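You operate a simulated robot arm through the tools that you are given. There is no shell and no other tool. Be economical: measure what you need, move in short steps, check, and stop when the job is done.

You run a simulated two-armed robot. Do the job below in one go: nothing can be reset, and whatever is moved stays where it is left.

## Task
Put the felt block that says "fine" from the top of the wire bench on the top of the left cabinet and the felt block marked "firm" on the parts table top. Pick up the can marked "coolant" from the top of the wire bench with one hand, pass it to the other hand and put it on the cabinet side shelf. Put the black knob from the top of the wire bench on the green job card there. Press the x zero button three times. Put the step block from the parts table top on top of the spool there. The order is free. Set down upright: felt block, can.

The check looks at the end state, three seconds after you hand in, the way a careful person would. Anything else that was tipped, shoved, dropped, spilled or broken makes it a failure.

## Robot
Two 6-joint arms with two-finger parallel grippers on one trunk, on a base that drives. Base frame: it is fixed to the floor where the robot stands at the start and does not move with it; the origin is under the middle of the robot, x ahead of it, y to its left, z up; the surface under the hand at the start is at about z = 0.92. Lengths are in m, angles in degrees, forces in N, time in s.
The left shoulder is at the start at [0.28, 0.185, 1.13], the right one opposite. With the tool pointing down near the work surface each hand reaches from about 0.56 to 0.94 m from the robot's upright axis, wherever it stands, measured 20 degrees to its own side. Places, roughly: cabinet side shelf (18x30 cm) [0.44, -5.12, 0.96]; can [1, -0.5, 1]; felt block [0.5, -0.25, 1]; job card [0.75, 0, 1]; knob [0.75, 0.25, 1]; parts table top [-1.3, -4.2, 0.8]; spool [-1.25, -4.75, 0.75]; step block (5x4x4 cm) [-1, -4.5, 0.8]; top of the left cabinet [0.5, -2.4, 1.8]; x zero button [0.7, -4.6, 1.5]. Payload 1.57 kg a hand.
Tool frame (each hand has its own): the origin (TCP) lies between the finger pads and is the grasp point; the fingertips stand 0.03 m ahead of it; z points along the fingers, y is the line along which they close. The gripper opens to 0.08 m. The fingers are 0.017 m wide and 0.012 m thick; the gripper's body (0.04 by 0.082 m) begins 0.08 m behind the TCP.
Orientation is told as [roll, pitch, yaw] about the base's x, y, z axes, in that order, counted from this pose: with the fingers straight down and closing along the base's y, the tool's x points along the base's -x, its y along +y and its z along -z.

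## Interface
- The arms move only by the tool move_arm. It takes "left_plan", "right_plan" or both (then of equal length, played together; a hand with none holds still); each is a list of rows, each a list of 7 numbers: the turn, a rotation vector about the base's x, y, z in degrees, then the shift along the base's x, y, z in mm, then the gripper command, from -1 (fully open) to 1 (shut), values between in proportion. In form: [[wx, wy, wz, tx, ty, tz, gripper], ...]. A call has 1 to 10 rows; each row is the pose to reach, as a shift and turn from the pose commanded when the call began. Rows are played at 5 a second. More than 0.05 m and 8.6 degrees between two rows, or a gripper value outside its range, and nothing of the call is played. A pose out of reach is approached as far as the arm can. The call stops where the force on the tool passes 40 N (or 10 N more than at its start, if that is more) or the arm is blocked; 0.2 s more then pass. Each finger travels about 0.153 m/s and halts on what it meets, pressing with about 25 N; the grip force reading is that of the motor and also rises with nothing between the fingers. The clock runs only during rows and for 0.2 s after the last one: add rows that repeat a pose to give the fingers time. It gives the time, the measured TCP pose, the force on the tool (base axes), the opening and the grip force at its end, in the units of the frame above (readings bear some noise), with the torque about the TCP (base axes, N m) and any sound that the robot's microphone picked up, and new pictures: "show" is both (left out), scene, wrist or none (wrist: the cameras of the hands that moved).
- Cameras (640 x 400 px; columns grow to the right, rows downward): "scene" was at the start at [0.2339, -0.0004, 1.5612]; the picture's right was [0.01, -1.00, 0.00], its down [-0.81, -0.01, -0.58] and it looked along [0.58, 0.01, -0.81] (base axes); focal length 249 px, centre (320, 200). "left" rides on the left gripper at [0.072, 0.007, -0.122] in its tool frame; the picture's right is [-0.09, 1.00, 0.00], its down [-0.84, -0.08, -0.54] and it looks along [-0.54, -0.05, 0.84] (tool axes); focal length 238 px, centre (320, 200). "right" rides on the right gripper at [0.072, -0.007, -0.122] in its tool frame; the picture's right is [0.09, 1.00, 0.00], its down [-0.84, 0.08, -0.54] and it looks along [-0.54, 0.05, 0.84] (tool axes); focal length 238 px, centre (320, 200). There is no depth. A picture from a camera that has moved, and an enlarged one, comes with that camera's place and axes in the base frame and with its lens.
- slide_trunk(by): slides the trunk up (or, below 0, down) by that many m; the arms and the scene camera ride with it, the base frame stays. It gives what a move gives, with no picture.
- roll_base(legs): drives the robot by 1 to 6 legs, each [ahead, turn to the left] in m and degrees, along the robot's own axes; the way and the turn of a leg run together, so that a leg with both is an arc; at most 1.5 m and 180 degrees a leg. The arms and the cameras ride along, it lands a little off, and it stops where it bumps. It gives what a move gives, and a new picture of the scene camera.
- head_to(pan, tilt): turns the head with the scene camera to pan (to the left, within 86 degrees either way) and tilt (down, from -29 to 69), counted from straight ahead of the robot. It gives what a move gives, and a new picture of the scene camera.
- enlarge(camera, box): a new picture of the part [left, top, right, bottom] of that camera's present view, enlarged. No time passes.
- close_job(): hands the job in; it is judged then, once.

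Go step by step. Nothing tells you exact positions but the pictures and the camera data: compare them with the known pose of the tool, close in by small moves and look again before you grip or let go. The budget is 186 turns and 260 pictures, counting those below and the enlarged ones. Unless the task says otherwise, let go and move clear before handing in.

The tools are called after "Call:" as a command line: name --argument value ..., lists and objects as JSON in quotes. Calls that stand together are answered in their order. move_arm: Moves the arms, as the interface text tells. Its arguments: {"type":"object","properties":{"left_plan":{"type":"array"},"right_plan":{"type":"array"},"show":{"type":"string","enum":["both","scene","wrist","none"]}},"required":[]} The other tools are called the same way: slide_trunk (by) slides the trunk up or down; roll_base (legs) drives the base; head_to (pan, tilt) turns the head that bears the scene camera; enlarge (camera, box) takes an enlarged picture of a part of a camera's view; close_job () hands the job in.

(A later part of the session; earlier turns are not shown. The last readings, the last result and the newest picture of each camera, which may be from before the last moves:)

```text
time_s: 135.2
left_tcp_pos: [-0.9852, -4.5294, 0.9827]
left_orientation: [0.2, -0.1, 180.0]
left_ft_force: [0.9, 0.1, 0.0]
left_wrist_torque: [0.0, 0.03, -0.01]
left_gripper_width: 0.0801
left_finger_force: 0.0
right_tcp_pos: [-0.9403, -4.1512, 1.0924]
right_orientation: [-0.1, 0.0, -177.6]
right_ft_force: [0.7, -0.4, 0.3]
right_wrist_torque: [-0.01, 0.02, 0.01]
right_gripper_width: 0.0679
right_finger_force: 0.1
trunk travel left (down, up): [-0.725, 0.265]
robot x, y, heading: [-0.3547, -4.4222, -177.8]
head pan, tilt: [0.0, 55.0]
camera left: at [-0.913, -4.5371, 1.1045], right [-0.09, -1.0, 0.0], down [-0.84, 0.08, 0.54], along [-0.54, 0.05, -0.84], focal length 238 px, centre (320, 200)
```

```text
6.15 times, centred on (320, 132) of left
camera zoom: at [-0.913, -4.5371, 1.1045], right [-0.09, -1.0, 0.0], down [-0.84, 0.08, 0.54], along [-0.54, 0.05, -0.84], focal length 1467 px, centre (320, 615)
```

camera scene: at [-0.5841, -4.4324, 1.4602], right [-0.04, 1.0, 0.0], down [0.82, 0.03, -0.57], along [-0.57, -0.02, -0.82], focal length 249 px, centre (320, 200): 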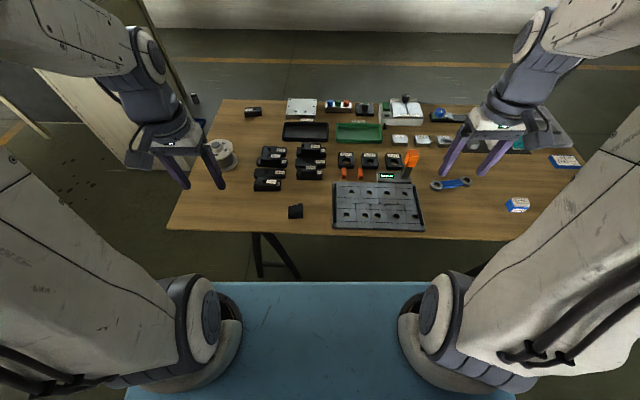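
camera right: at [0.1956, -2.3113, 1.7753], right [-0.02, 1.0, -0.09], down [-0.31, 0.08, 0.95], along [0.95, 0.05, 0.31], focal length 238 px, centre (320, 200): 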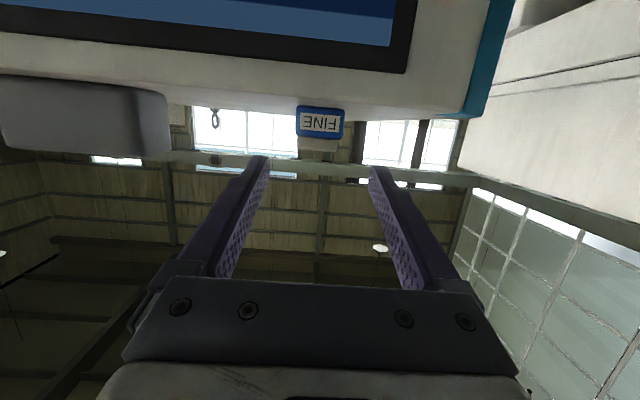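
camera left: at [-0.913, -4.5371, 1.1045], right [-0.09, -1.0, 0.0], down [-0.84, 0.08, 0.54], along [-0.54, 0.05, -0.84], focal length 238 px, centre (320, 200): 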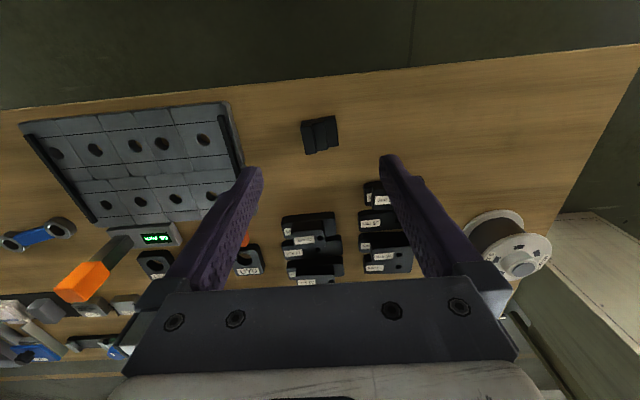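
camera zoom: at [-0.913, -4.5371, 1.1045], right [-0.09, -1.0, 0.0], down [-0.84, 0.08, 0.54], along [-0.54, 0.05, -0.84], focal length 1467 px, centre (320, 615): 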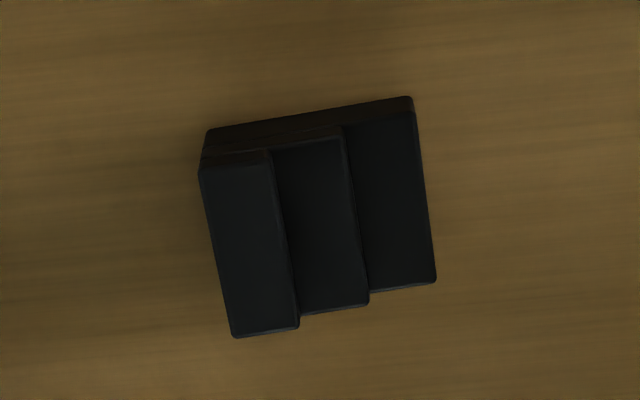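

The spool has a hub on top wide enough for the block. I'll turn the left hand 95° to grip the step block across its 40 mm width.

Call:
move_arm --left_plan '[[0, 0, 8.5, 0, 0, 0, -1], [0, 0, 17, 0, 0, 0, -1], [0, 0, 25.5, 0, 0, 0, -1], [0, 0, 34, -5, 0, 0, -1], [0, 0, 42.5, -10, 0, 0, -1], [0, 0, 51, -15, 0, 0, -1], [0, 0, 59.5, -20, 0, 0, -1], [0, 0, 68, -25, 0, 0, -1], [0, 0, 76.5, -27, 0, 0, -1], [0, 0, 85, -27, 0, 0, -1]]' --show "none"

Call:
move_arm --left_plan '[[0, 0, 5, 0, 0, -10, -1], [0, 0, 10, 0, 0, -45, -1]]' --show "wrist"

```text
time_s: 137.4
left_tcp_pos: [-1.0136, -4.5291, 0.9838]
left_orientation: [0.0, 0.0, -94.8]
left_ft_force: [-1.0, -0.3, 1.3]
left_wrist_torque: [0.0, 0.02, 0.05]
left_gripper_width: 0.0797
left_finger_force: 0.0
right_tcp_pos: [-0.9411, -4.1517, 1.0926]
right_orientation: [0.0, 0.0, -177.7]
right_ft_force: [0.2, 0.5, 0.2]
right_wrist_torque: [-0.03, -0.01, -0.01]
right_gripper_width: 0.068
right_finger_force: 0.0
trunk travel left (down, up): [-0.725, 0.265]
robot x, y, heading: [-0.3497, -4.424, -177.6]
head pan, tilt: [0.0, 55.0]
```

```text
time_s: 138.0
left_tcp_pos: [-1.0126, -4.5285, 0.9392]
left_orientation: [0.0, 0.1, -84.8]
left_ft_force: [0.3, 0.0, 1.3]
left_wrist_torque: [0.02, -0.03, -0.01]
left_gripper_width: 0.0799
left_finger_force: 0.1
right_tcp_pos: [-0.9413, -4.1509, 1.0923]
right_orientation: [-0.1, 0.0, -177.7]
right_ft_force: [1.3, 0.3, 0.1]
right_wrist_torque: [-0.03, 0.02, -0.01]
right_gripper_width: 0.068
right_finger_force: 0.1
trunk travel left (down, up): [-0.725, 0.265]
robot x, y, heading: [-0.3504, -4.4223, -177.7]
head pan, tilt: [0.0, 55.0]
camera left: at [-1.0125, -4.4572, 1.0611], right [1.0, 0.0, 0.0], down [0.0, -0.84, 0.54], along [0.0, -0.54, -0.84], focal length 238 px, centre (320, 200)
```

left: 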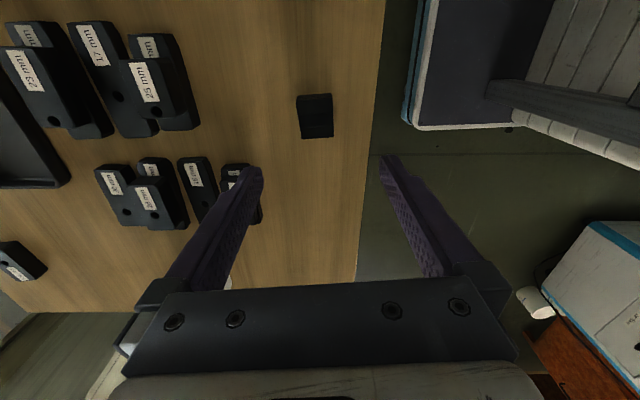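

Call:
enlarge --camera "left" --box '[270, 80, 370, 150]'

```text
5.71 times, centred on (320, 115) of left
camera zoom: at [-1.0125, -4.4572, 1.0611], right [1.0, 0.0, 0.0], down [0.0, -0.84, 0.54], along [0.0, -0.54, -0.84], focal length 1362 px, centre (320, 686)
```

zoom: 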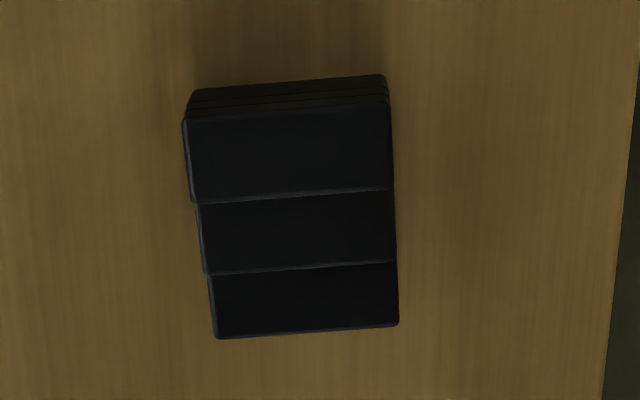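

Step block center ≈ (-1.017, -4.527), yaw ≈4°. Descend and grip.

Call:
move_arm --left_plan '[[0, 0, 0, -4, 5, -45, -1], [0, 0, 0, -4, 5, -90, -1], [0, 0, 0, -4, 5, -130, -1], [0, 0, 0, -4, 5, -142, -1], [0, 0, 0, -4, 5, -142, -1]]' --show "wrist"

```text
time_s: 139.2
left_tcp_pos: [-1.0166, -4.5263, 0.7954]
left_orientation: [0.0, 0.0, -85.0]
left_ft_force: [-0.1, 0.5, 0.5]
left_wrist_torque: [-0.03, 0.02, 0.01]
left_gripper_width: 0.0799
left_finger_force: 0.1
right_tcp_pos: [-0.9413, -4.1504, 1.0911]
right_orientation: [-0.2, 0.0, -177.7]
right_ft_force: [-0.1, 0.4, -0.4]
right_wrist_torque: [-0.03, 0.01, -0.02]
right_gripper_width: 0.0679
right_finger_force: 0.1
trunk travel left (down, up): [-0.725, 0.265]
robot x, y, heading: [-0.3552, -4.4231, -177.9]
head pan, tilt: [0.0, 55.0]
camera left: at [-1.0167, -4.4534, 0.9184], right [1.0, -0.01, 0.0], down [0.0, -0.84, 0.54], along [0.0, -0.54, -0.84], focal length 238 px, centre (320, 200)
```

left: 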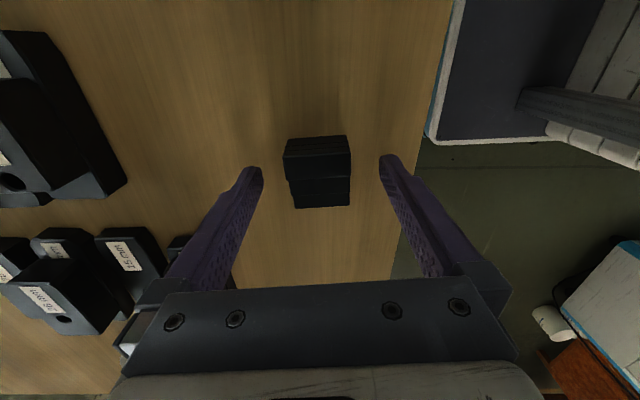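

Call:
move_arm --left_plan '[[0, 0, 0, 0, 0, 0, 1], [0, 0, 0, 0, 0, 0, 1], [0, 0, 0, 0, 0, 0, 1], [0, 0, 0, 0, 0, 20, 1], [0, 0, 0, 0, 0, 60, 1], [0, 0, 0, 0, 0, 105, 1], [0, 0, 0, 0, 0, 150, 1]]' --show "wrist"

Call:
enlarge --camera "left" --box '[250, 110, 390, 230]'

```text
time_s: 140.8
left_tcp_pos: [-1.0187, -4.5249, 0.947]
left_orientation: [0.1, 0.0, -85.1]
left_ft_force: [-1.5, -0.4, -4.4]
left_wrist_torque: [0.0, -0.02, 0.01]
left_gripper_width: 0.0398
left_finger_force: 25.6
right_tcp_pos: [-0.9423, -4.1502, 1.0924]
right_orientation: [-0.1, -0.1, -177.7]
right_ft_force: [0.3, -0.2, -0.1]
right_wrist_torque: [-0.02, 0.0, -0.01]
right_gripper_width: 0.0682
right_finger_force: 0.1
trunk travel left (down, up): [-0.725, 0.265]
robot x, y, heading: [-0.3582, -4.4226, -177.8]
head pan, tilt: [0.0, 55.0]
camera left: at [-1.0176, -4.4538, 1.0696], right [1.0, -0.01, 0.0], down [-0.01, -0.84, 0.54], along [0.0, -0.54, -0.84], focal length 238 px, centre (320, 200)
```

left: 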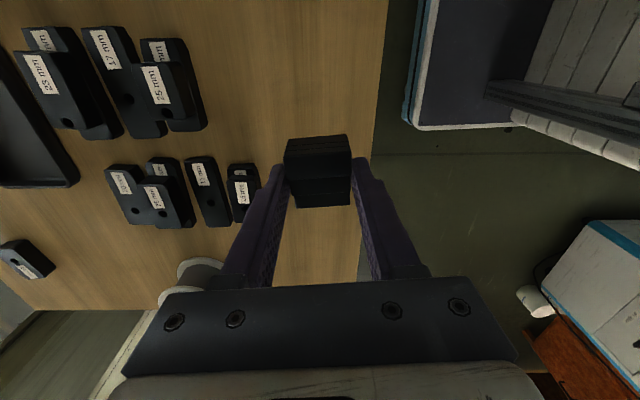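

```text
3.33 times, centred on (320, 170) of left
camera zoom: at [-1.0176, -4.4538, 1.0696], right [1.0, -0.01, 0.0], down [-0.01, -0.84, 0.54], along [0.0, -0.54, -0.84], focal length 794 px, centre (320, 300)
```

zoom: 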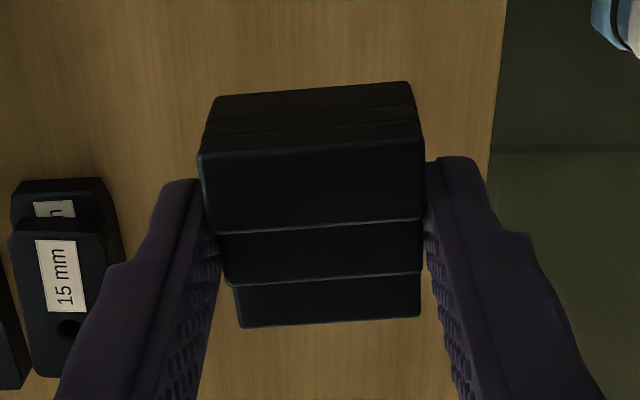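

Held. Move toward the spool, offset sideways, to locate its hub precisely.

Call:
move_arm --left_plan '[[0, 0, 0, -10, -30, 30, 1], [0, 0, 0, -30, -70, 45, 1], [0, 0, 0, -52, -110, 53, 1], [0, 0, 0, -74, -150, 53, 1], [0, 0, 0, -95, -188, 53, 1], [0, 0, 0, -112, -215, 53, 1], [0, 0, 0, -112, -215, 53, 1]]' --show "both"

```text
time_s: 142.4
left_tcp_pos: [-1.1299, -4.741, 0.9995]
left_orientation: [0.2, 0.0, -84.9]
left_ft_force: [-0.1, 0.0, -3.6]
left_wrist_torque: [0.0, 0.03, 0.0]
left_gripper_width: 0.0401
left_finger_force: 25.7
right_tcp_pos: [-0.9401, -4.1523, 1.0931]
right_orientation: [-0.1, 0.0, -177.6]
right_ft_force: [0.1, -0.5, 0.9]
right_wrist_torque: [-0.02, 0.02, 0.05]
right_gripper_width: 0.068
right_finger_force: 0.1
trunk travel left (down, up): [-0.725, 0.265]
robot x, y, heading: [-0.3522, -4.4234, -177.7]
head pan, tilt: [0.0, 55.0]
camera scene: at [-0.5844, -4.4326, 1.4601], right [-0.04, 1.0, 0.0], down [0.82, 0.03, -0.57], along [-0.57, -0.02, -0.82], focal length 249 px, centre (320, 200)
camera left: at [-1.1297, -4.6688, 1.1219], right [1.0, -0.01, 0.0], down [-0.01, -0.84, 0.54], along [0.0, -0.54, -0.84], focal length 238 px, centre (320, 200)
```

scene: 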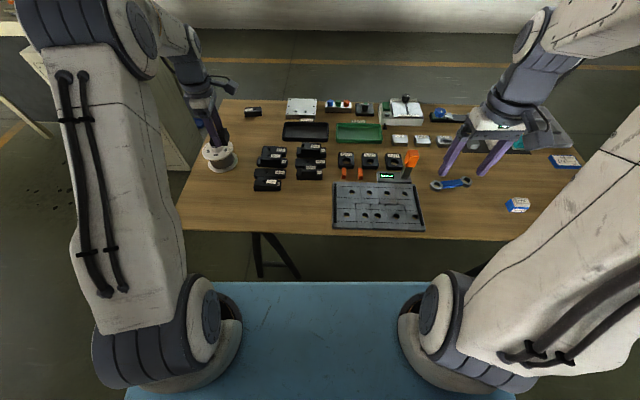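
left: 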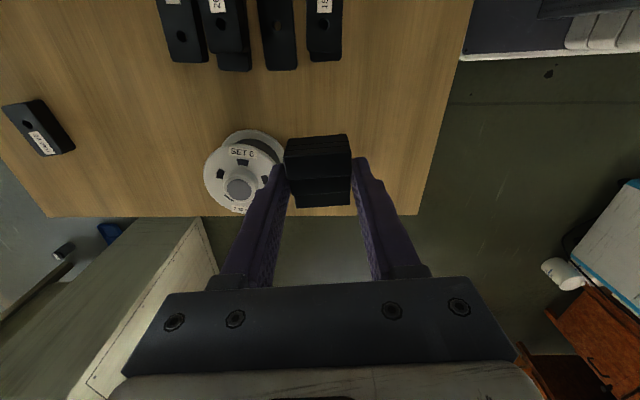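

Call:
enlarge --camera "scene" --box '[180, 110, 280, 190]'

Call:
enlarge --camera "left" --box '[190, 120, 300, 220]'

```text
5.00 times, centred on (230, 150) of scene
camera zoom: at [-0.5844, -4.4326, 1.4601], right [-0.04, 1.0, 0.0], down [0.82, 0.03, -0.57], along [-0.57, -0.02, -0.82], focal length 1245 px, centre (770, 450)
```

zoom: 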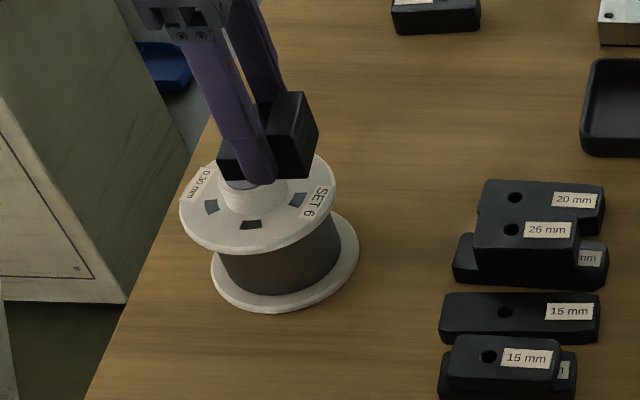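

```text
4.00 times, centred on (245, 170) of left
camera zoom: at [-1.1297, -4.6688, 1.1219], right [1.0, -0.01, 0.0], down [-0.01, -0.84, 0.54], along [0.0, -0.54, -0.84], focal length 953 px, centre (620, 320)
```

zoom: 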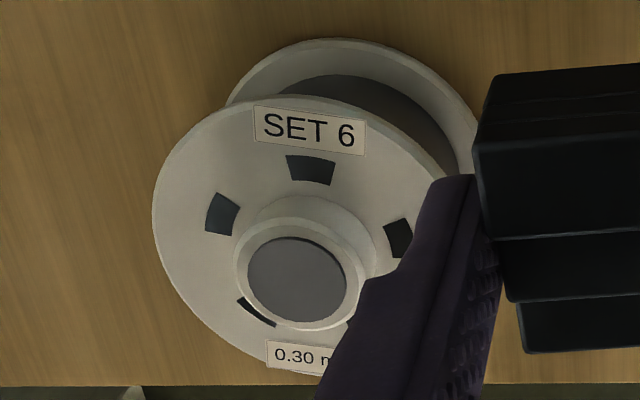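

The hub top is at about (-1.236, -4.825, 0.846). Roll forward 0.1 m for reach, then position above it.

Call:
roll_base --legs '[[0.1, 0]]'

```text
time_s: 143.6
left_tcp_pos: [-1.2317, -4.7445, 1.0006]
left_orientation: [-0.1, -0.1, -85.0]
left_ft_force: [-0.4, 0.0, -3.8]
left_wrist_torque: [-0.02, 0.0, 0.01]
left_gripper_width: 0.0398
left_finger_force: 24.8
right_tcp_pos: [-1.0433, -4.154, 1.0924]
right_orientation: [-0.1, 0.0, -177.6]
right_ft_force: [0.8, -0.1, 0.5]
right_wrist_torque: [-0.01, 0.04, 0.02]
right_gripper_width: 0.0681
right_finger_force: 0.1
trunk travel left (down, up): [-0.725, 0.265]
robot x, y, heading: [-0.457, -4.4266, -177.8]
head pan, tilt: [0.0, 55.0]
camera scene: at [-0.6864, -4.4365, 1.4602], right [-0.04, 1.0, 0.0], down [0.82, 0.03, -0.57], along [-0.57, -0.02, -0.82], focal length 249 px, centre (320, 200)
```

scene: 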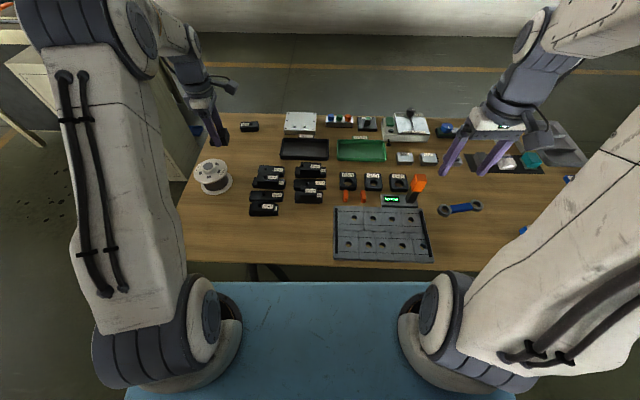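

Call:
enlarge --camera "scene" --box '[180, 140, 260, 200]'

Call:
move_arm --left_plan '[[0, 0, 0, -2, -40, 0, 1], [0, 0, 0, -4, -60, -20, 1], [0, 0, 0, -4, -60, -50, 1]]' --show "both"

```text
6.67 times, centred on (220, 170) of scene
camera zoom: at [-0.6864, -4.4365, 1.4602], right [-0.04, 1.0, 0.0], down [0.82, 0.03, -0.57], along [-0.57, -0.02, -0.82], focal length 1660 px, centre (987, 400)
```

zoom: 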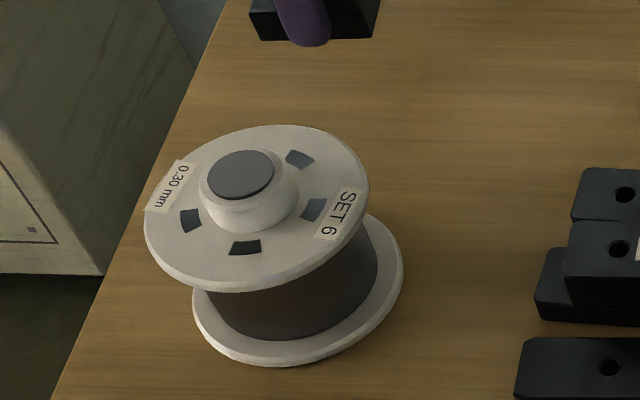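

```text
time_s: 144.4
left_tcp_pos: [-1.2357, -4.8063, 0.9483]
left_orientation: [-0.1, -0.1, -85.1]
left_ft_force: [0.3, -0.4, -3.5]
left_wrist_torque: [-0.01, 0.0, 0.02]
left_gripper_width: 0.0397
left_finger_force: 25.2
right_tcp_pos: [-1.0436, -4.1545, 1.0915]
right_orientation: [-0.1, 0.0, -177.7]
right_ft_force: [-0.1, 0.8, -0.5]
right_wrist_torque: [0.01, 0.05, -0.01]
right_gripper_width: 0.0682
right_finger_force: 0.1
trunk travel left (down, up): [-0.725, 0.265]
robot x, y, heading: [-0.4574, -4.4266, -177.5]
head pan, tilt: [0.0, 55.0]
camera scene: at [-0.6867, -4.4367, 1.4602], right [-0.04, 1.0, 0.0], down [0.82, 0.03, -0.57], along [-0.57, -0.02, -0.82], focal length 249 px, centre (320, 200)
camera left: at [-1.2356, -4.7344, 1.0709], right [1.0, -0.01, 0.0], down [-0.01, -0.84, 0.54], along [0.0, -0.54, -0.84], focal length 238 px, centre (320, 200)
```

scene: 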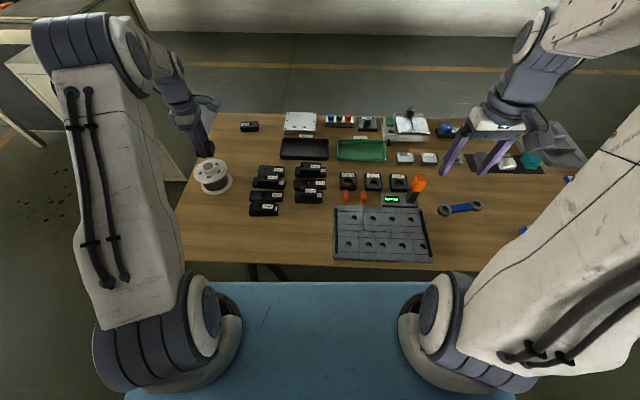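
left: 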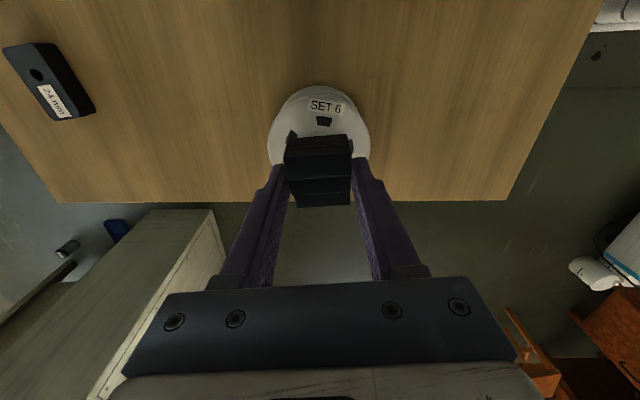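

The hub is at (-1.236, -4.826). Shift above it and lower until contact.

Call:
move_arm --left_plan '[[0, 0, 0, 0, -12, -10, 1], [0, 0, 0, 0, -22, -30, 1], [0, 0, 0, 0, -22, -52, 1], [0, 0, 0, 0, -22, -58, 1]]' --show "both"

Call:
enlarge --camera "scene" --box '[170, 110, 270, 190]'

```text
time_s: 145.4
left_tcp_pos: [-1.2372, -4.8263, 0.8914]
left_orientation: [-0.1, 0.0, -85.0]
left_ft_force: [0.9, 0.4, -4.0]
left_wrist_torque: [-0.02, -0.01, 0.02]
left_gripper_width: 0.0398
left_finger_force: 25.2
right_tcp_pos: [-1.0435, -4.154, 1.0932]
right_orientation: [-0.1, -0.1, -177.5]
right_ft_force: [0.5, 0.0, 0.3]
right_wrist_torque: [0.01, -0.02, 0.01]
right_gripper_width: 0.0681
right_finger_force: 0.2
trunk travel left (down, up): [-0.725, 0.265]
robot x, y, heading: [-0.4539, -4.4257, -177.8]
head pan, tilt: [0.0, 55.0]
camera scene: at [-0.6869, -4.4366, 1.4602], right [-0.04, 1.0, 0.0], down [0.82, 0.03, -0.57], along [-0.57, -0.02, -0.82], focal length 249 px, centre (320, 200)
camera left: at [-1.2356, -4.7546, 1.0136], right [1.0, -0.01, 0.0], down [-0.01, -0.84, 0.54], along [0.0, -0.54, -0.84], focal length 238 px, centre (320, 200)
```

scene: 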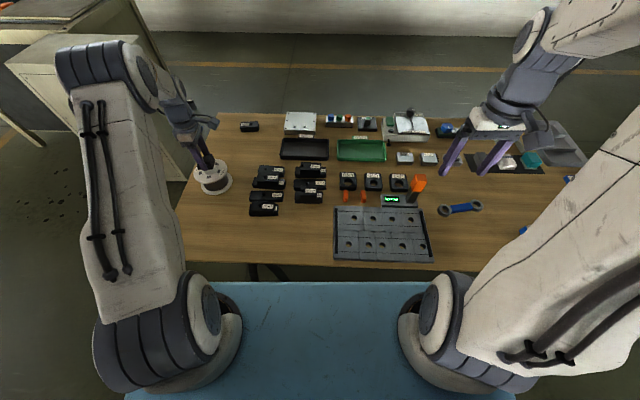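
left: 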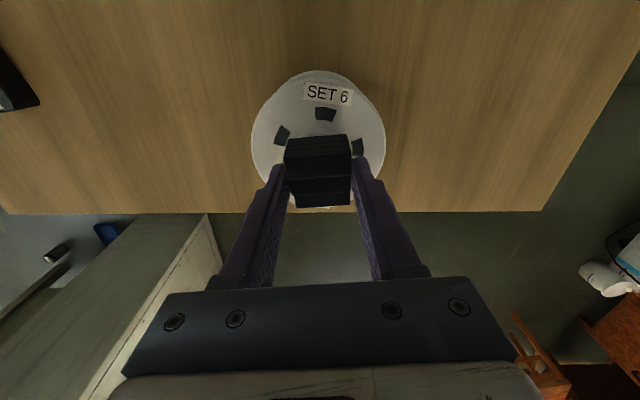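

```text
5.00 times, centred on (220, 150) of scene
camera zoom: at [-0.6869, -4.4366, 1.4602], right [-0.04, 1.0, 0.0], down [0.82, 0.03, -0.57], along [-0.57, -0.02, -0.82], focal length 1245 px, centre (820, 450)
```

zoom: 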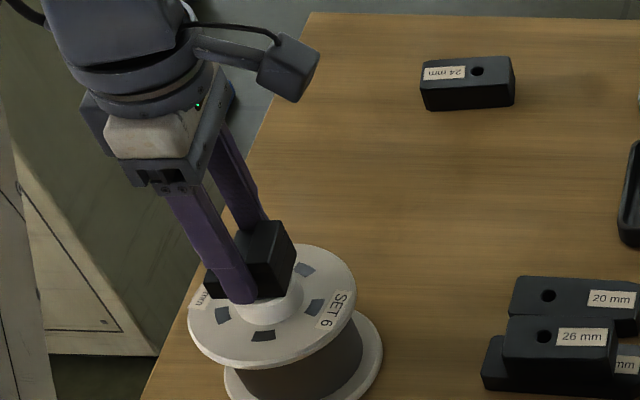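

Aligned. Step down.

Call:
move_arm --left_plan '[[0, 0, 0, 0, 0, -3, 1], [0, 0, 0, 0, 0, -6, 1]]' --show "none"

Call:
move_arm --left_plan '[[0, 0, 0, 0, 0, -2, 1], [0, 0, 0, 0, 0, -3, 1]]' --show "none"

Call:
enlarge --camera "scene" --box '[180, 135, 240, 183]'

```text
time_s: 146.0
left_tcp_pos: [-1.237, -4.8268, 0.8861]
left_orientation: [0.0, 0.1, -85.0]
left_ft_force: [1.9, 0.5, 2.0]
left_wrist_torque: [0.12, -0.07, -0.03]
left_gripper_width: 0.0396
left_finger_force: 25.2
right_tcp_pos: [-1.0426, -4.1547, 1.0915]
right_orientation: [0.0, 0.0, -177.6]
right_ft_force: [-0.8, -0.2, 0.3]
right_wrist_torque: [0.01, 0.01, 0.01]
right_gripper_width: 0.0683
right_finger_force: 0.0
trunk travel left (down, up): [-0.725, 0.265]
robot x, y, heading: [-0.4558, -4.4299, -177.8]
head pan, tilt: [0.0, 55.0]
```

```text
time_s: 146.6
left_tcp_pos: [-1.2349, -4.8272, 0.8857]
left_orientation: [-0.1, 0.0, -85.1]
left_ft_force: [4.7, 1.6, 22.9]
left_wrist_torque: [0.1, -0.17, -0.11]
left_gripper_width: 0.0397
left_finger_force: 24.6
right_tcp_pos: [-1.0426, -4.1544, 1.0929]
right_orientation: [-0.1, 0.1, -177.6]
right_ft_force: [0.6, 0.0, -1.0]
right_wrist_torque: [0.02, -0.03, 0.01]
right_gripper_width: 0.068
right_finger_force: 0.0
trunk travel left (down, up): [-0.725, 0.265]
robot x, y, heading: [-0.4579, -4.4256, -177.8]
head pan, tilt: [0.0, 55.0]
```

```text
8.33 times, centred on (210, 159) of scene
camera zoom: at [-0.6854, -4.4359, 1.4607], right [-0.04, 1.0, 0.0], down [0.82, 0.03, -0.57], along [-0.57, -0.02, -0.82], focal length 2075 px, centre (1237, 542)
```

zoom: 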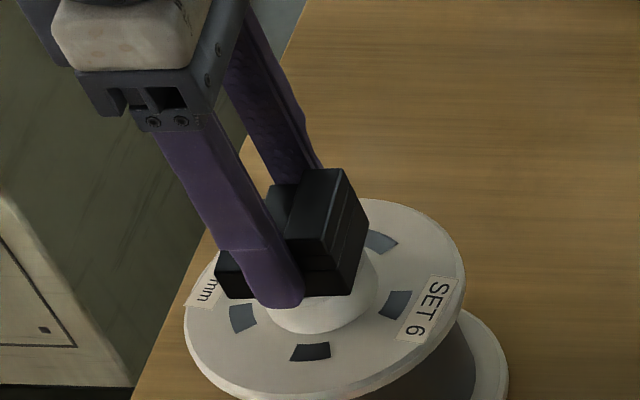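

Contact, with its center of mass over the hub. Ease off, release gently and rise.

Call:
move_arm --left_plan '[[0, 0, 0, 0, 0, 3, 1], [0, 0, 0, 0, 0, 3, 0], [0, 0, 0, 0, 0, 3, -0.3], [0, 0, 0, 0, 0, 3, -0.3], [0, 0, 0, 0, 0, 30, -0.3], [0, 0, 0, 0, 0, 70, -0.3], [0, 0, 0, 0, 0, 115, -0.3]]' --show "both"

Call:
enlarge --camera "scene" --box '[180, 135, 240, 200]'

```text
time_s: 148.2
left_tcp_pos: [-1.2358, -4.8261, 0.9971]
left_orientation: [0.1, 0.0, -85.0]
left_ft_force: [-0.9, -1.1, 0.0]
left_wrist_torque: [0.04, 0.0, 0.03]
left_gripper_width: 0.052
left_finger_force: 0.1
right_tcp_pos: [-1.0434, -4.1548, 1.0931]
right_orientation: [0.0, 0.0, -177.6]
right_ft_force: [-0.2, 0.0, -0.4]
right_wrist_torque: [0.01, 0.01, 0.03]
right_gripper_width: 0.068
right_finger_force: 0.0
trunk travel left (down, up): [-0.725, 0.265]
robot x, y, heading: [-0.4551, -4.4272, -177.9]
head pan, tilt: [0.0, 55.0]
camera scene: at [-0.6868, -4.4366, 1.4601], right [-0.04, 1.0, 0.0], down [0.82, 0.03, -0.57], along [-0.57, -0.02, -0.82], focal length 249 px, centre (320, 200)
camera left: at [-1.2352, -4.7535, 1.1198], right [1.0, -0.01, 0.0], down [-0.01, -0.84, 0.54], along [0.0, -0.54, -0.84], focal length 238 px, centre (320, 200)
```

scene: 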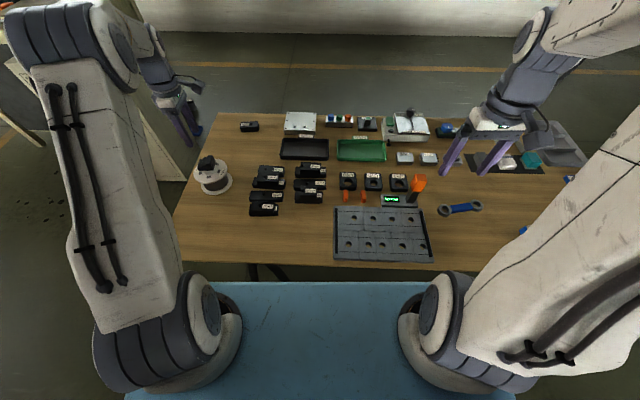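
left: 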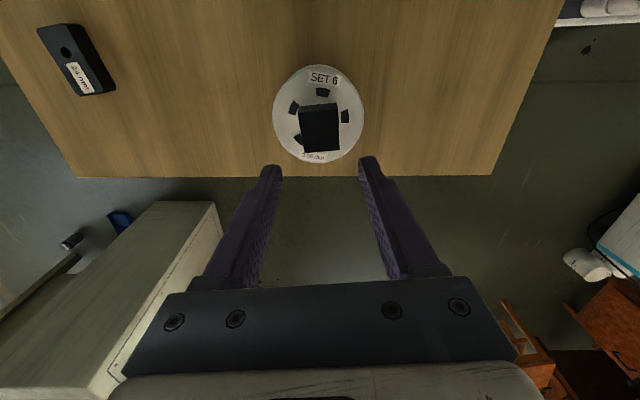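

```text
6.15 times, centred on (210, 168) of scene
camera zoom: at [-0.6868, -4.4366, 1.4601], right [-0.04, 1.0, 0.0], down [0.82, 0.03, -0.57], along [-0.57, -0.02, -0.82], focal length 1532 px, centre (997, 400)
```

zoom: 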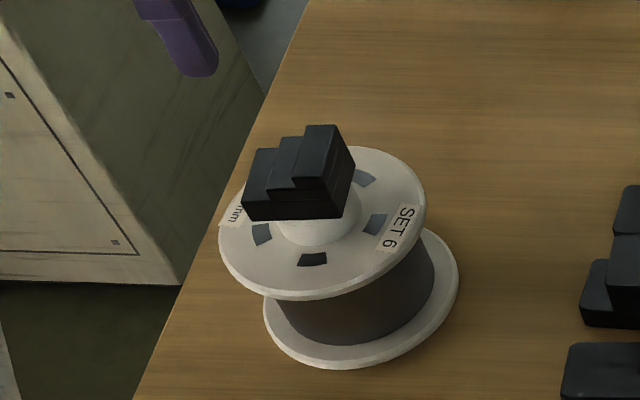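

The step block rests on the spool. Withdraw the left hand, turn it back, then look toward the machine with the button.

Call:
move_arm --left_plan '[[0, 0, 0, 0, 10, 45, -0.3], [0, 0, 0, 0, 20, 90, -0.3], [0, 0, -8, 25, 40, 100, -0.3], [0, 0, -16, 55, 60, 100, -0.3], [0, 0, -24, 85, 80, 100, -0.3], [0, 0, -32, 115, 100, 100, -0.3], [0, 0, -40, 145, 120, 100, -0.3], [0, 0, -48, 175, 140, 100, -0.3], [0, 0, -56, 205, 160, 100, -0.3], [0, 0, -64, 235, 175, 100, -0.3]]' --show "none"

Call:
move_arm --left_plan '[[0, 0, -8, 0, 0, 0, -0.3], [0, 0, -16, 0, 0, 0, -0.3], [0, 0, -24, 0, 0, 0, -0.3], [0, 0, -31, 0, 0, 0, -0.3]]' --show "none"

Call:
roll_base --legs '[[-0.2, 0], [0, 90]]'

Call:
head_to --pan 70 --tilt 10

```text
time_s: 150.4
left_tcp_pos: [-1.0028, -4.6509, 1.0998]
left_orientation: [0.0, 0.0, -149.2]
left_ft_force: [0.1, 0.0, -0.8]
left_wrist_torque: [0.03, -0.02, -0.01]
left_gripper_width: 0.052
left_finger_force: 0.1
right_tcp_pos: [-1.0445, -4.1547, 1.0917]
right_orientation: [-0.1, -0.1, -177.6]
right_ft_force: [-0.1, 0.0, -0.4]
right_wrist_torque: [-0.02, -0.03, 0.04]
right_gripper_width: 0.0677
right_finger_force: 0.2
trunk travel left (down, up): [-0.725, 0.265]
robot x, y, heading: [-0.456, -4.4254, -177.9]
head pan, tilt: [0.0, 55.0]
```

```text
time_s: 151.4
left_tcp_pos: [-1.0011, -4.6509, 1.0979]
left_orientation: [0.0, 0.0, 179.7]
left_ft_force: [0.3, -0.4, 0.1]
left_wrist_torque: [0.0, 0.01, -0.02]
left_gripper_width: 0.0522
left_finger_force: 0.1
right_tcp_pos: [-1.0438, -4.1548, 1.0931]
right_orientation: [0.0, 0.0, -177.6]
right_ft_force: [-0.1, 0.1, -0.3]
right_wrist_torque: [-0.02, 0.03, 0.04]
right_gripper_width: 0.0681
right_finger_force: 0.1
trunk travel left (down, up): [-0.725, 0.265]
robot x, y, heading: [-0.4552, -4.4239, -177.5]
head pan, tilt: [0.0, 55.0]
```

```text
time_s: 156.8
left_tcp_pos: [-0.0246, -4.963, 1.0971]
left_orientation: [0.1, 0.0, -89.6]
left_ft_force: [-0.2, -0.4, -0.1]
left_wrist_torque: [0.01, 0.01, -0.01]
left_gripper_width: 0.0521
left_finger_force: 0.0
right_tcp_pos: [-0.5211, -5.0086, 1.0926]
right_orientation: [-0.1, 0.0, -87.0]
right_ft_force: [-0.3, -0.4, 0.0]
right_wrist_torque: [-0.01, -0.01, -0.04]
right_gripper_width: 0.0681
right_finger_force: 0.1
trunk travel left (down, up): [-0.725, 0.265]
robot x, y, heading: [-0.252, -4.4189, -87.1]
head pan, tilt: [0.0, 55.0]
camera scene: at [-0.2435, -4.6514, 1.4602], right [-1.0, -0.05, 0.0], down [-0.04, 0.82, -0.57], along [0.03, -0.57, -0.82], focal length 249 px, centre (320, 200)
```

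scene: 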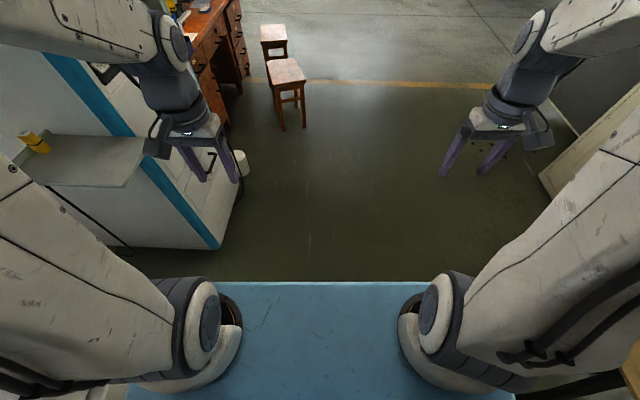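

```text
time_s: 158.3
left_tcp_pos: [-0.0253, -4.9623, 1.0974]
left_orientation: [0.0, -0.1, -89.5]
left_ft_force: [0.5, 0.0, -0.1]
left_wrist_torque: [-0.03, 0.02, 0.02]
left_gripper_width: 0.0524
left_finger_force: 0.1
right_tcp_pos: [-0.5216, -5.0088, 1.0913]
right_orientation: [-0.2, 0.0, -87.1]
right_ft_force: [0.2, -0.3, 0.1]
right_wrist_torque: [-0.03, 0.01, -0.01]
right_gripper_width: 0.068
right_finger_force: 0.0
trunk travel left (down, up): [-0.725, 0.265]
robot x, y, heading: [-0.2541, -4.418, -87.7]
head pan, tilt: [70.0, 10.0]
camera scene: at [-0.1582, -4.6069, 1.5285], right [-0.3, -0.96, 0.0], down [-0.17, 0.05, -0.98], along [0.94, -0.29, -0.17], focal length 249 px, centre (320, 200)
```

scene: 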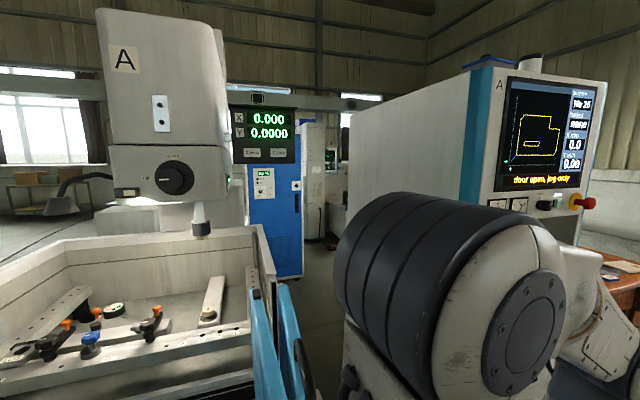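

The readout with X/Y and its buttons is visible on the machine. Enlarge.

Call:
enlarge --camera "scene" --box '[220, 95, 310, 170]'

Call:
head_to --pan 80 --tilt 35

```text
5.33 times, centred on (265, 132) of scene
camera zoom: at [-0.1582, -4.6069, 1.5285], right [-0.3, -0.96, 0.0], down [-0.17, 0.05, -0.98], along [0.94, -0.29, -0.17], focal length 1328 px, centre (613, 560)
```

zoom: 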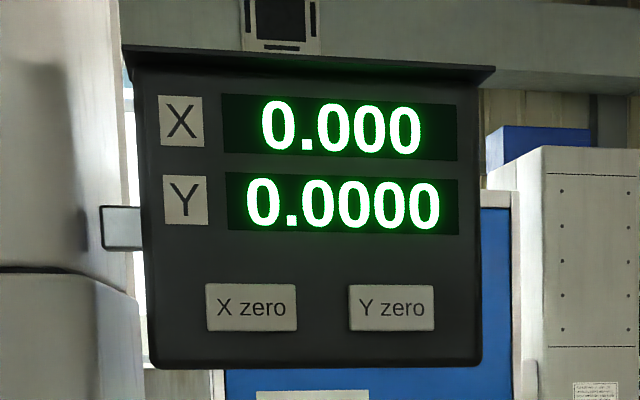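

```text
time_s: 159.2
left_tcp_pos: [-0.0255, -4.9626, 1.0977]
left_orientation: [0.1, 0.0, -89.5]
left_ft_force: [-0.5, 0.2, -0.2]
left_wrist_torque: [0.0, -0.02, -0.01]
left_gripper_width: 0.0519
left_finger_force: 0.0
right_tcp_pos: [-0.5211, -5.0088, 1.0935]
right_orientation: [0.0, 0.1, -87.1]
right_ft_force: [0.2, 0.3, -0.4]
right_wrist_torque: [0.0, -0.02, 0.01]
right_gripper_width: 0.0681
right_finger_force: 0.0
trunk travel left (down, up): [-0.725, 0.265]
robot x, y, heading: [-0.256, -4.4204, -87.2]
head pan, tilt: [80.0, 35.0]
camera scene: at [-0.1596, -4.5904, 1.4885], right [-0.13, -0.99, 0.0], down [-0.57, 0.07, -0.82], along [0.81, -0.1, -0.57], focal length 249 px, centre (320, 200)
```

scene: 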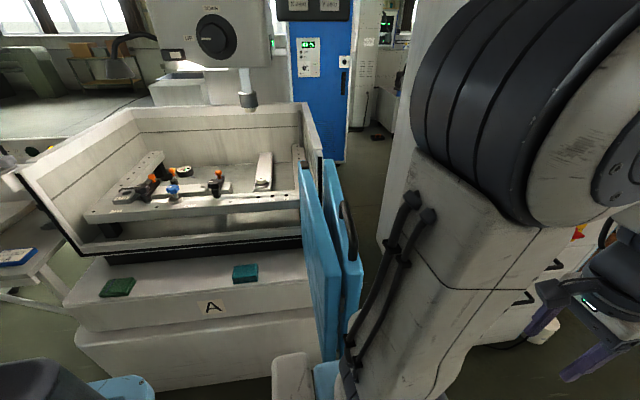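

The "X zero" button is at about (0.70, -4.637, 1.54). I'll raise the trunk so the hands clear the open machine door, then turn to face the machine.

Call:
slide_trunk --by 0.26

Call:
roll_base --legs '[[0, 87.3]]'

Call:
head_to --pan -10 --tilt 15

```text
time_s: 161.8
left_tcp_pos: [-0.0259, -4.9618, 1.3572]
left_orientation: [-0.1, 0.1, -89.5]
left_ft_force: [-0.2, 0.0, -0.2]
left_wrist_torque: [-0.02, 0.01, -0.03]
left_gripper_width: 0.0518
left_finger_force: 0.2
right_tcp_pos: [-0.5213, -5.0073, 1.353]
right_orientation: [-0.1, 0.0, -87.0]
right_ft_force: [-0.5, 0.7, -0.4]
right_wrist_torque: [-0.05, -0.01, 0.0]
right_gripper_width: 0.0681
right_finger_force: 0.2
trunk travel left (down, up): [-0.985, 0.005]
robot x, y, heading: [-0.2553, -4.4148, -86.8]
head pan, tilt: [80.0, 35.0]
```

```text
time_s: 166.0
left_tcp_pos: [0.2957, -4.207, 1.3576]
left_orientation: [0.0, 0.0, -1.5]
left_ft_force: [0.2, -0.4, -0.6]
left_wrist_torque: [0.01, -0.02, -0.02]
left_gripper_width: 0.0519
left_finger_force: 0.1
right_tcp_pos: [0.3254, -4.7043, 1.3532]
right_orientation: [-0.1, 0.1, 0.8]
right_ft_force: [-0.5, -0.3, 0.1]
right_wrist_torque: [-0.03, 0.02, 0.01]
right_gripper_width: 0.068
right_finger_force: 0.0
trunk travel left (down, up): [-0.985, 0.005]
robot x, y, heading: [-0.2549, -4.4166, 0.6]
head pan, tilt: [80.0, 35.0]
camera scene: at [-0.0806, -4.3303, 1.7484], right [0.99, -0.16, 0.0], down [-0.09, -0.57, -0.82], along [0.13, 0.81, -0.57], focal length 249 px, centre (320, 200)
```

scene: 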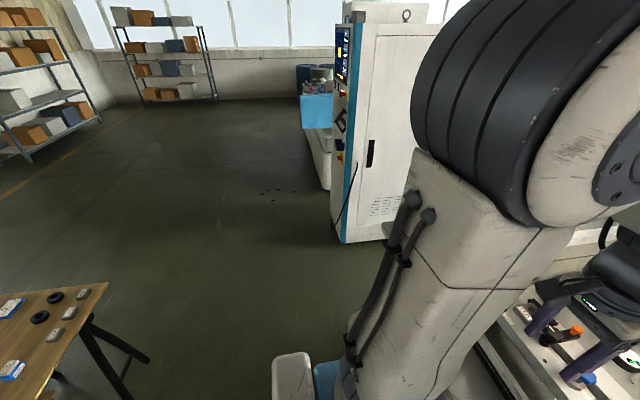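

```text
time_s: 167.6
left_tcp_pos: [0.2955, -4.2071, 1.3583]
left_orientation: [-0.1, -0.1, -1.5]
left_ft_force: [-1.0, 0.4, -0.4]
left_wrist_torque: [-0.01, -0.01, 0.03]
left_gripper_width: 0.0521
left_finger_force: 0.1
right_tcp_pos: [0.3242, -4.7061, 1.3513]
right_orientation: [-0.2, -0.1, 0.7]
right_ft_force: [-0.4, 0.2, 0.0]
right_wrist_torque: [0.0, 0.0, 0.01]
right_gripper_width: 0.0681
right_finger_force: 0.0
trunk travel left (down, up): [-0.985, 0.005]
robot x, y, heading: [-0.2574, -4.4241, 0.9]
head pan, tilt: [-10.0, 15.0]
camera scene: at [-0.0025, -4.4322, 1.7804], right [-0.16, -0.99, 0.0], down [-0.26, 0.04, -0.97], along [0.95, -0.15, -0.26], focal length 249 px, centre (320, 200)
```

scene: 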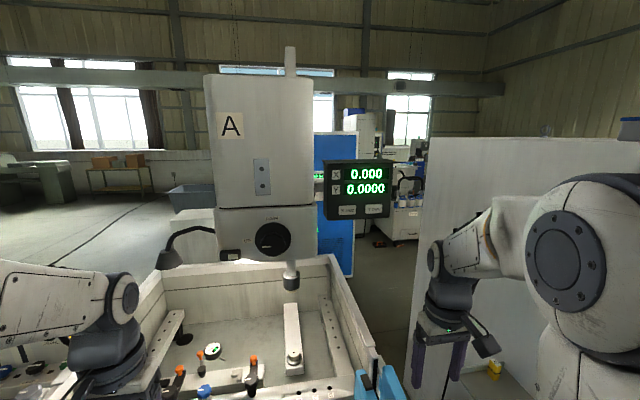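

Call:
enlarge --camera "scene" --box '[310, 150, 410, 230]'

```text
5.00 times, centred on (360, 190) of scene
camera zoom: at [-0.0025, -4.4322, 1.7804], right [-0.16, -0.99, 0.0], down [-0.26, 0.04, -0.97], along [0.95, -0.15, -0.26], focal length 1245 px, centre (120, 250)
```

zoom: 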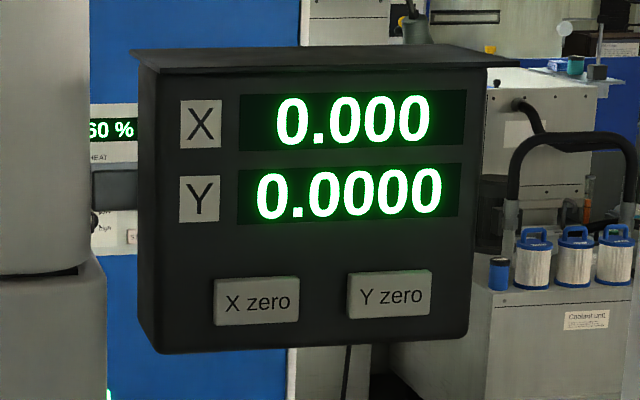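

Button center ≈ (0.744, -4.640, 1.538). Swing the right hand to horizontal with closed fingers in front of it.

Call:
move_arm --right_plan '[[0, -8.4, 0, 0, 10, 20, 1], [0, -16.8, 0, 5, 20, 40, 1], [0, -25.2, 0, 10, 30, 60, 1], [0, -33.6, 0, 20, 40, 80, 1], [0, -42, 0, 30, 50, 100, 1], [0, -50.4, 0, 45, 60, 120, 1], [0, -58.8, 0, 60, 66, 140, 1], [0, -67.2, 0, 80, 66, 160, 1], [0, -75.6, 0, 100, 66, 180, 1], [0, -84, 0, 125, 66, 187, 1]]' --show "none"

Call:
move_arm --right_plan '[[0, -6, 0, 30, 0, 0, 1], [0, -6, 0, 70, 0, 0, 1], [0, -6, 0, 110, 0, 0, 1]]' --show "both"

```text
time_s: 169.8
left_tcp_pos: [0.2958, -4.2062, 1.3578]
left_orientation: [-0.1, 0.0, -1.5]
left_ft_force: [-0.6, 1.1, -0.9]
left_wrist_torque: [-0.01, -0.01, 0.01]
left_gripper_width: 0.0521
left_finger_force: 0.2
right_tcp_pos: [0.4492, -4.6411, 1.539]
right_orientation: [-8.2, -83.9, 8.3]
right_ft_force: [-0.3, 0.2, -0.3]
right_wrist_torque: [0.03, 0.04, -0.02]
right_gripper_width: 0.0
right_finger_force: 21.1
right hand out of reach, approached as far as the arm can: row 4, 5, 6, 7, 8, 9
trunk travel left (down, up): [-0.985, 0.005]
robot x, y, heading: [-0.258, -4.419, 0.8]
head pan, tilt: [-10.0, 15.0]
```

```text
time_s: 170.6
left_tcp_pos: [0.2957, -4.2085, 1.3568]
left_orientation: [0.0, 0.0, -1.5]
left_ft_force: [0.0, -0.2, 0.1]
left_wrist_torque: [0.01, -0.01, 0.01]
left_gripper_width: 0.0522
left_finger_force: 0.1
right_tcp_pos: [0.5578, -4.6563, 1.5381]
right_orientation: [-82.8, -89.1, 83.4]
right_ft_force: [0.2, -0.3, -0.6]
right_wrist_torque: [0.0, 0.03, -0.02]
right_gripper_width: 0.0001
right_finger_force: 21.5
right hand out of reach, approached as far as the arm can: row 1, 2, 3
trunk travel left (down, up): [-0.985, 0.005]
robot x, y, heading: [-0.2559, -4.4161, 0.8]
head pan, tilt: [-10.0, 15.0]
camera scene: at [-0.0026, -4.4323, 1.7804], right [-0.16, -0.99, 0.0], down [-0.26, 0.04, -0.97], along [0.95, -0.15, -0.26], focal length 249 px, centre (320, 200)
camera right: at [0.4357, -4.6638, 1.4668], right [-0.01, 0.99, -0.11], down [-0.54, 0.09, 0.84], along [0.84, 0.06, 0.54], focal length 238 px, centre (320, 200)
```

scene: 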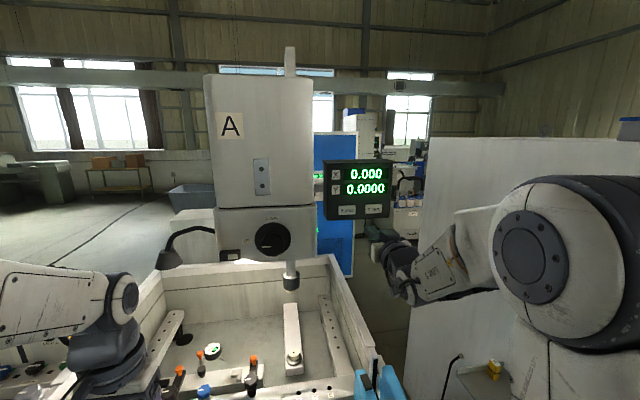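
right: 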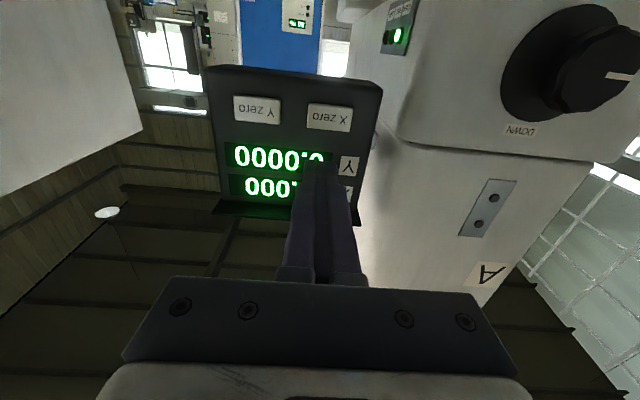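

Fingers are near the panel; the button seen from the wrist camera confirms (0.744, -4.642, 1.539). Ease the pitch to about -77° and approach.

Call:
move_arm --right_plan '[[0, 6, 0, 10, 7, 4, 1], [0, 12, 0, 30, 14, 8, 1], [0, 12, 0, 65, 14, 8, 1], [0, 12, 0, 102, 14, 8, 1]]' --show "both"

```text
time_s: 171.6
left_tcp_pos: [0.2963, -4.207, 1.3581]
left_orientation: [0.0, 0.0, -1.5]
left_ft_force: [-0.5, 0.3, -0.2]
left_wrist_torque: [0.03, 0.02, -0.01]
left_gripper_width: 0.0518
left_finger_force: 0.0
right_tcp_pos: [0.6586, -4.6393, 1.5469]
right_orientation: [-4.2, -77.9, 4.0]
right_ft_force: [0.4, 0.2, -0.9]
right_wrist_torque: [0.01, -0.01, -0.02]
right_gripper_width: 0.0
right_finger_force: 21.2
trunk travel left (down, up): [-0.985, 0.005]
robot x, y, heading: [-0.2537, -4.4244, 0.6]
head pan, tilt: [-10.0, 15.0]
camera scene: at [-0.0022, -4.4323, 1.7804], right [-0.16, -0.99, 0.0], down [-0.26, 0.04, -0.97], along [0.95, -0.15, -0.26], focal length 249 px, centre (320, 200)
camera right: at [0.5253, -4.6483, 1.5015], right [-0.02, 0.99, -0.1], down [-0.35, 0.09, 0.93], along [0.93, 0.06, 0.35], focal length 238 px, centre (320, 200)
```

scene: 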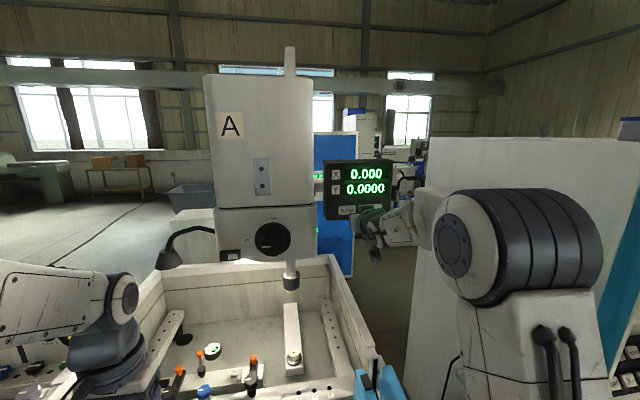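
right: 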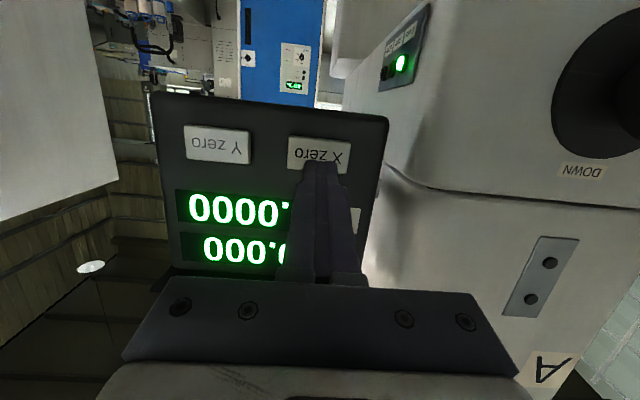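

Aligned with X zero. Advance slowly and look for contact or a click.

Call:
move_arm --right_plan '[[0, 0, 0, 20, -1, 0, 1], [0, 0, 0, 38, -1, 0, 1], [0, 0, 0, 44, -1, 0, 1]]' --show "wrist"

Call:
move_arm --right_plan '[[0, 0, 0, 3, 0, 0, 1], [0, 0, 0, 6, 0, 0, 1]]' --show "none"

```text
time_s: 172.4
left_tcp_pos: [0.2956, -4.2086, 1.357]
left_orientation: [0.0, 0.0, -1.4]
left_ft_force: [0.4, -0.5, -0.7]
left_wrist_torque: [-0.03, 0.0, 0.04]
left_gripper_width: 0.052
left_finger_force: 0.0
right_tcp_pos: [0.7026, -4.642, 1.5457]
right_orientation: [-4.3, -78.0, 4.2]
right_ft_force: [-0.4, -0.5, -0.4]
right_wrist_torque: [0.03, -0.02, 0.02]
right_gripper_width: 0.0
right_finger_force: 21.4
trunk travel left (down, up): [-0.985, 0.005]
robot x, y, heading: [-0.2557, -4.4176, 0.6]
head pan, tilt: [-10.0, 15.0]
camera right: at [0.5687, -4.6497, 1.502], right [-0.02, 0.99, -0.11], down [-0.36, 0.09, 0.93], along [0.93, 0.06, 0.35], focal length 238 px, centre (320, 200)
```

right: 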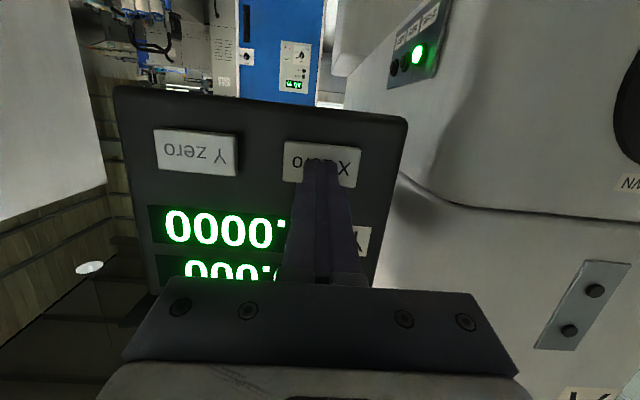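

```text
time_s: 173.0
left_tcp_pos: [0.2962, -4.208, 1.3573]
left_orientation: [0.1, -0.1, -1.5]
left_ft_force: [-0.4, -0.6, 0.3]
left_wrist_torque: [0.02, 0.0, 0.03]
left_gripper_width: 0.0517
left_finger_force: 0.3
right_tcp_pos: [0.7092, -4.6431, 1.5465]
right_orientation: [-4.1, -77.9, 4.2]
right_ft_force: [-0.2, 0.8, -0.1]
right_wrist_torque: [-0.01, 0.01, 0.02]
right_gripper_width: 0.0004
right_finger_force: 21.7
trunk travel left (down, up): [-0.985, 0.005]
robot x, y, heading: [-0.2558, -4.42, 0.7]
head pan, tilt: [-10.0, 15.0]
```

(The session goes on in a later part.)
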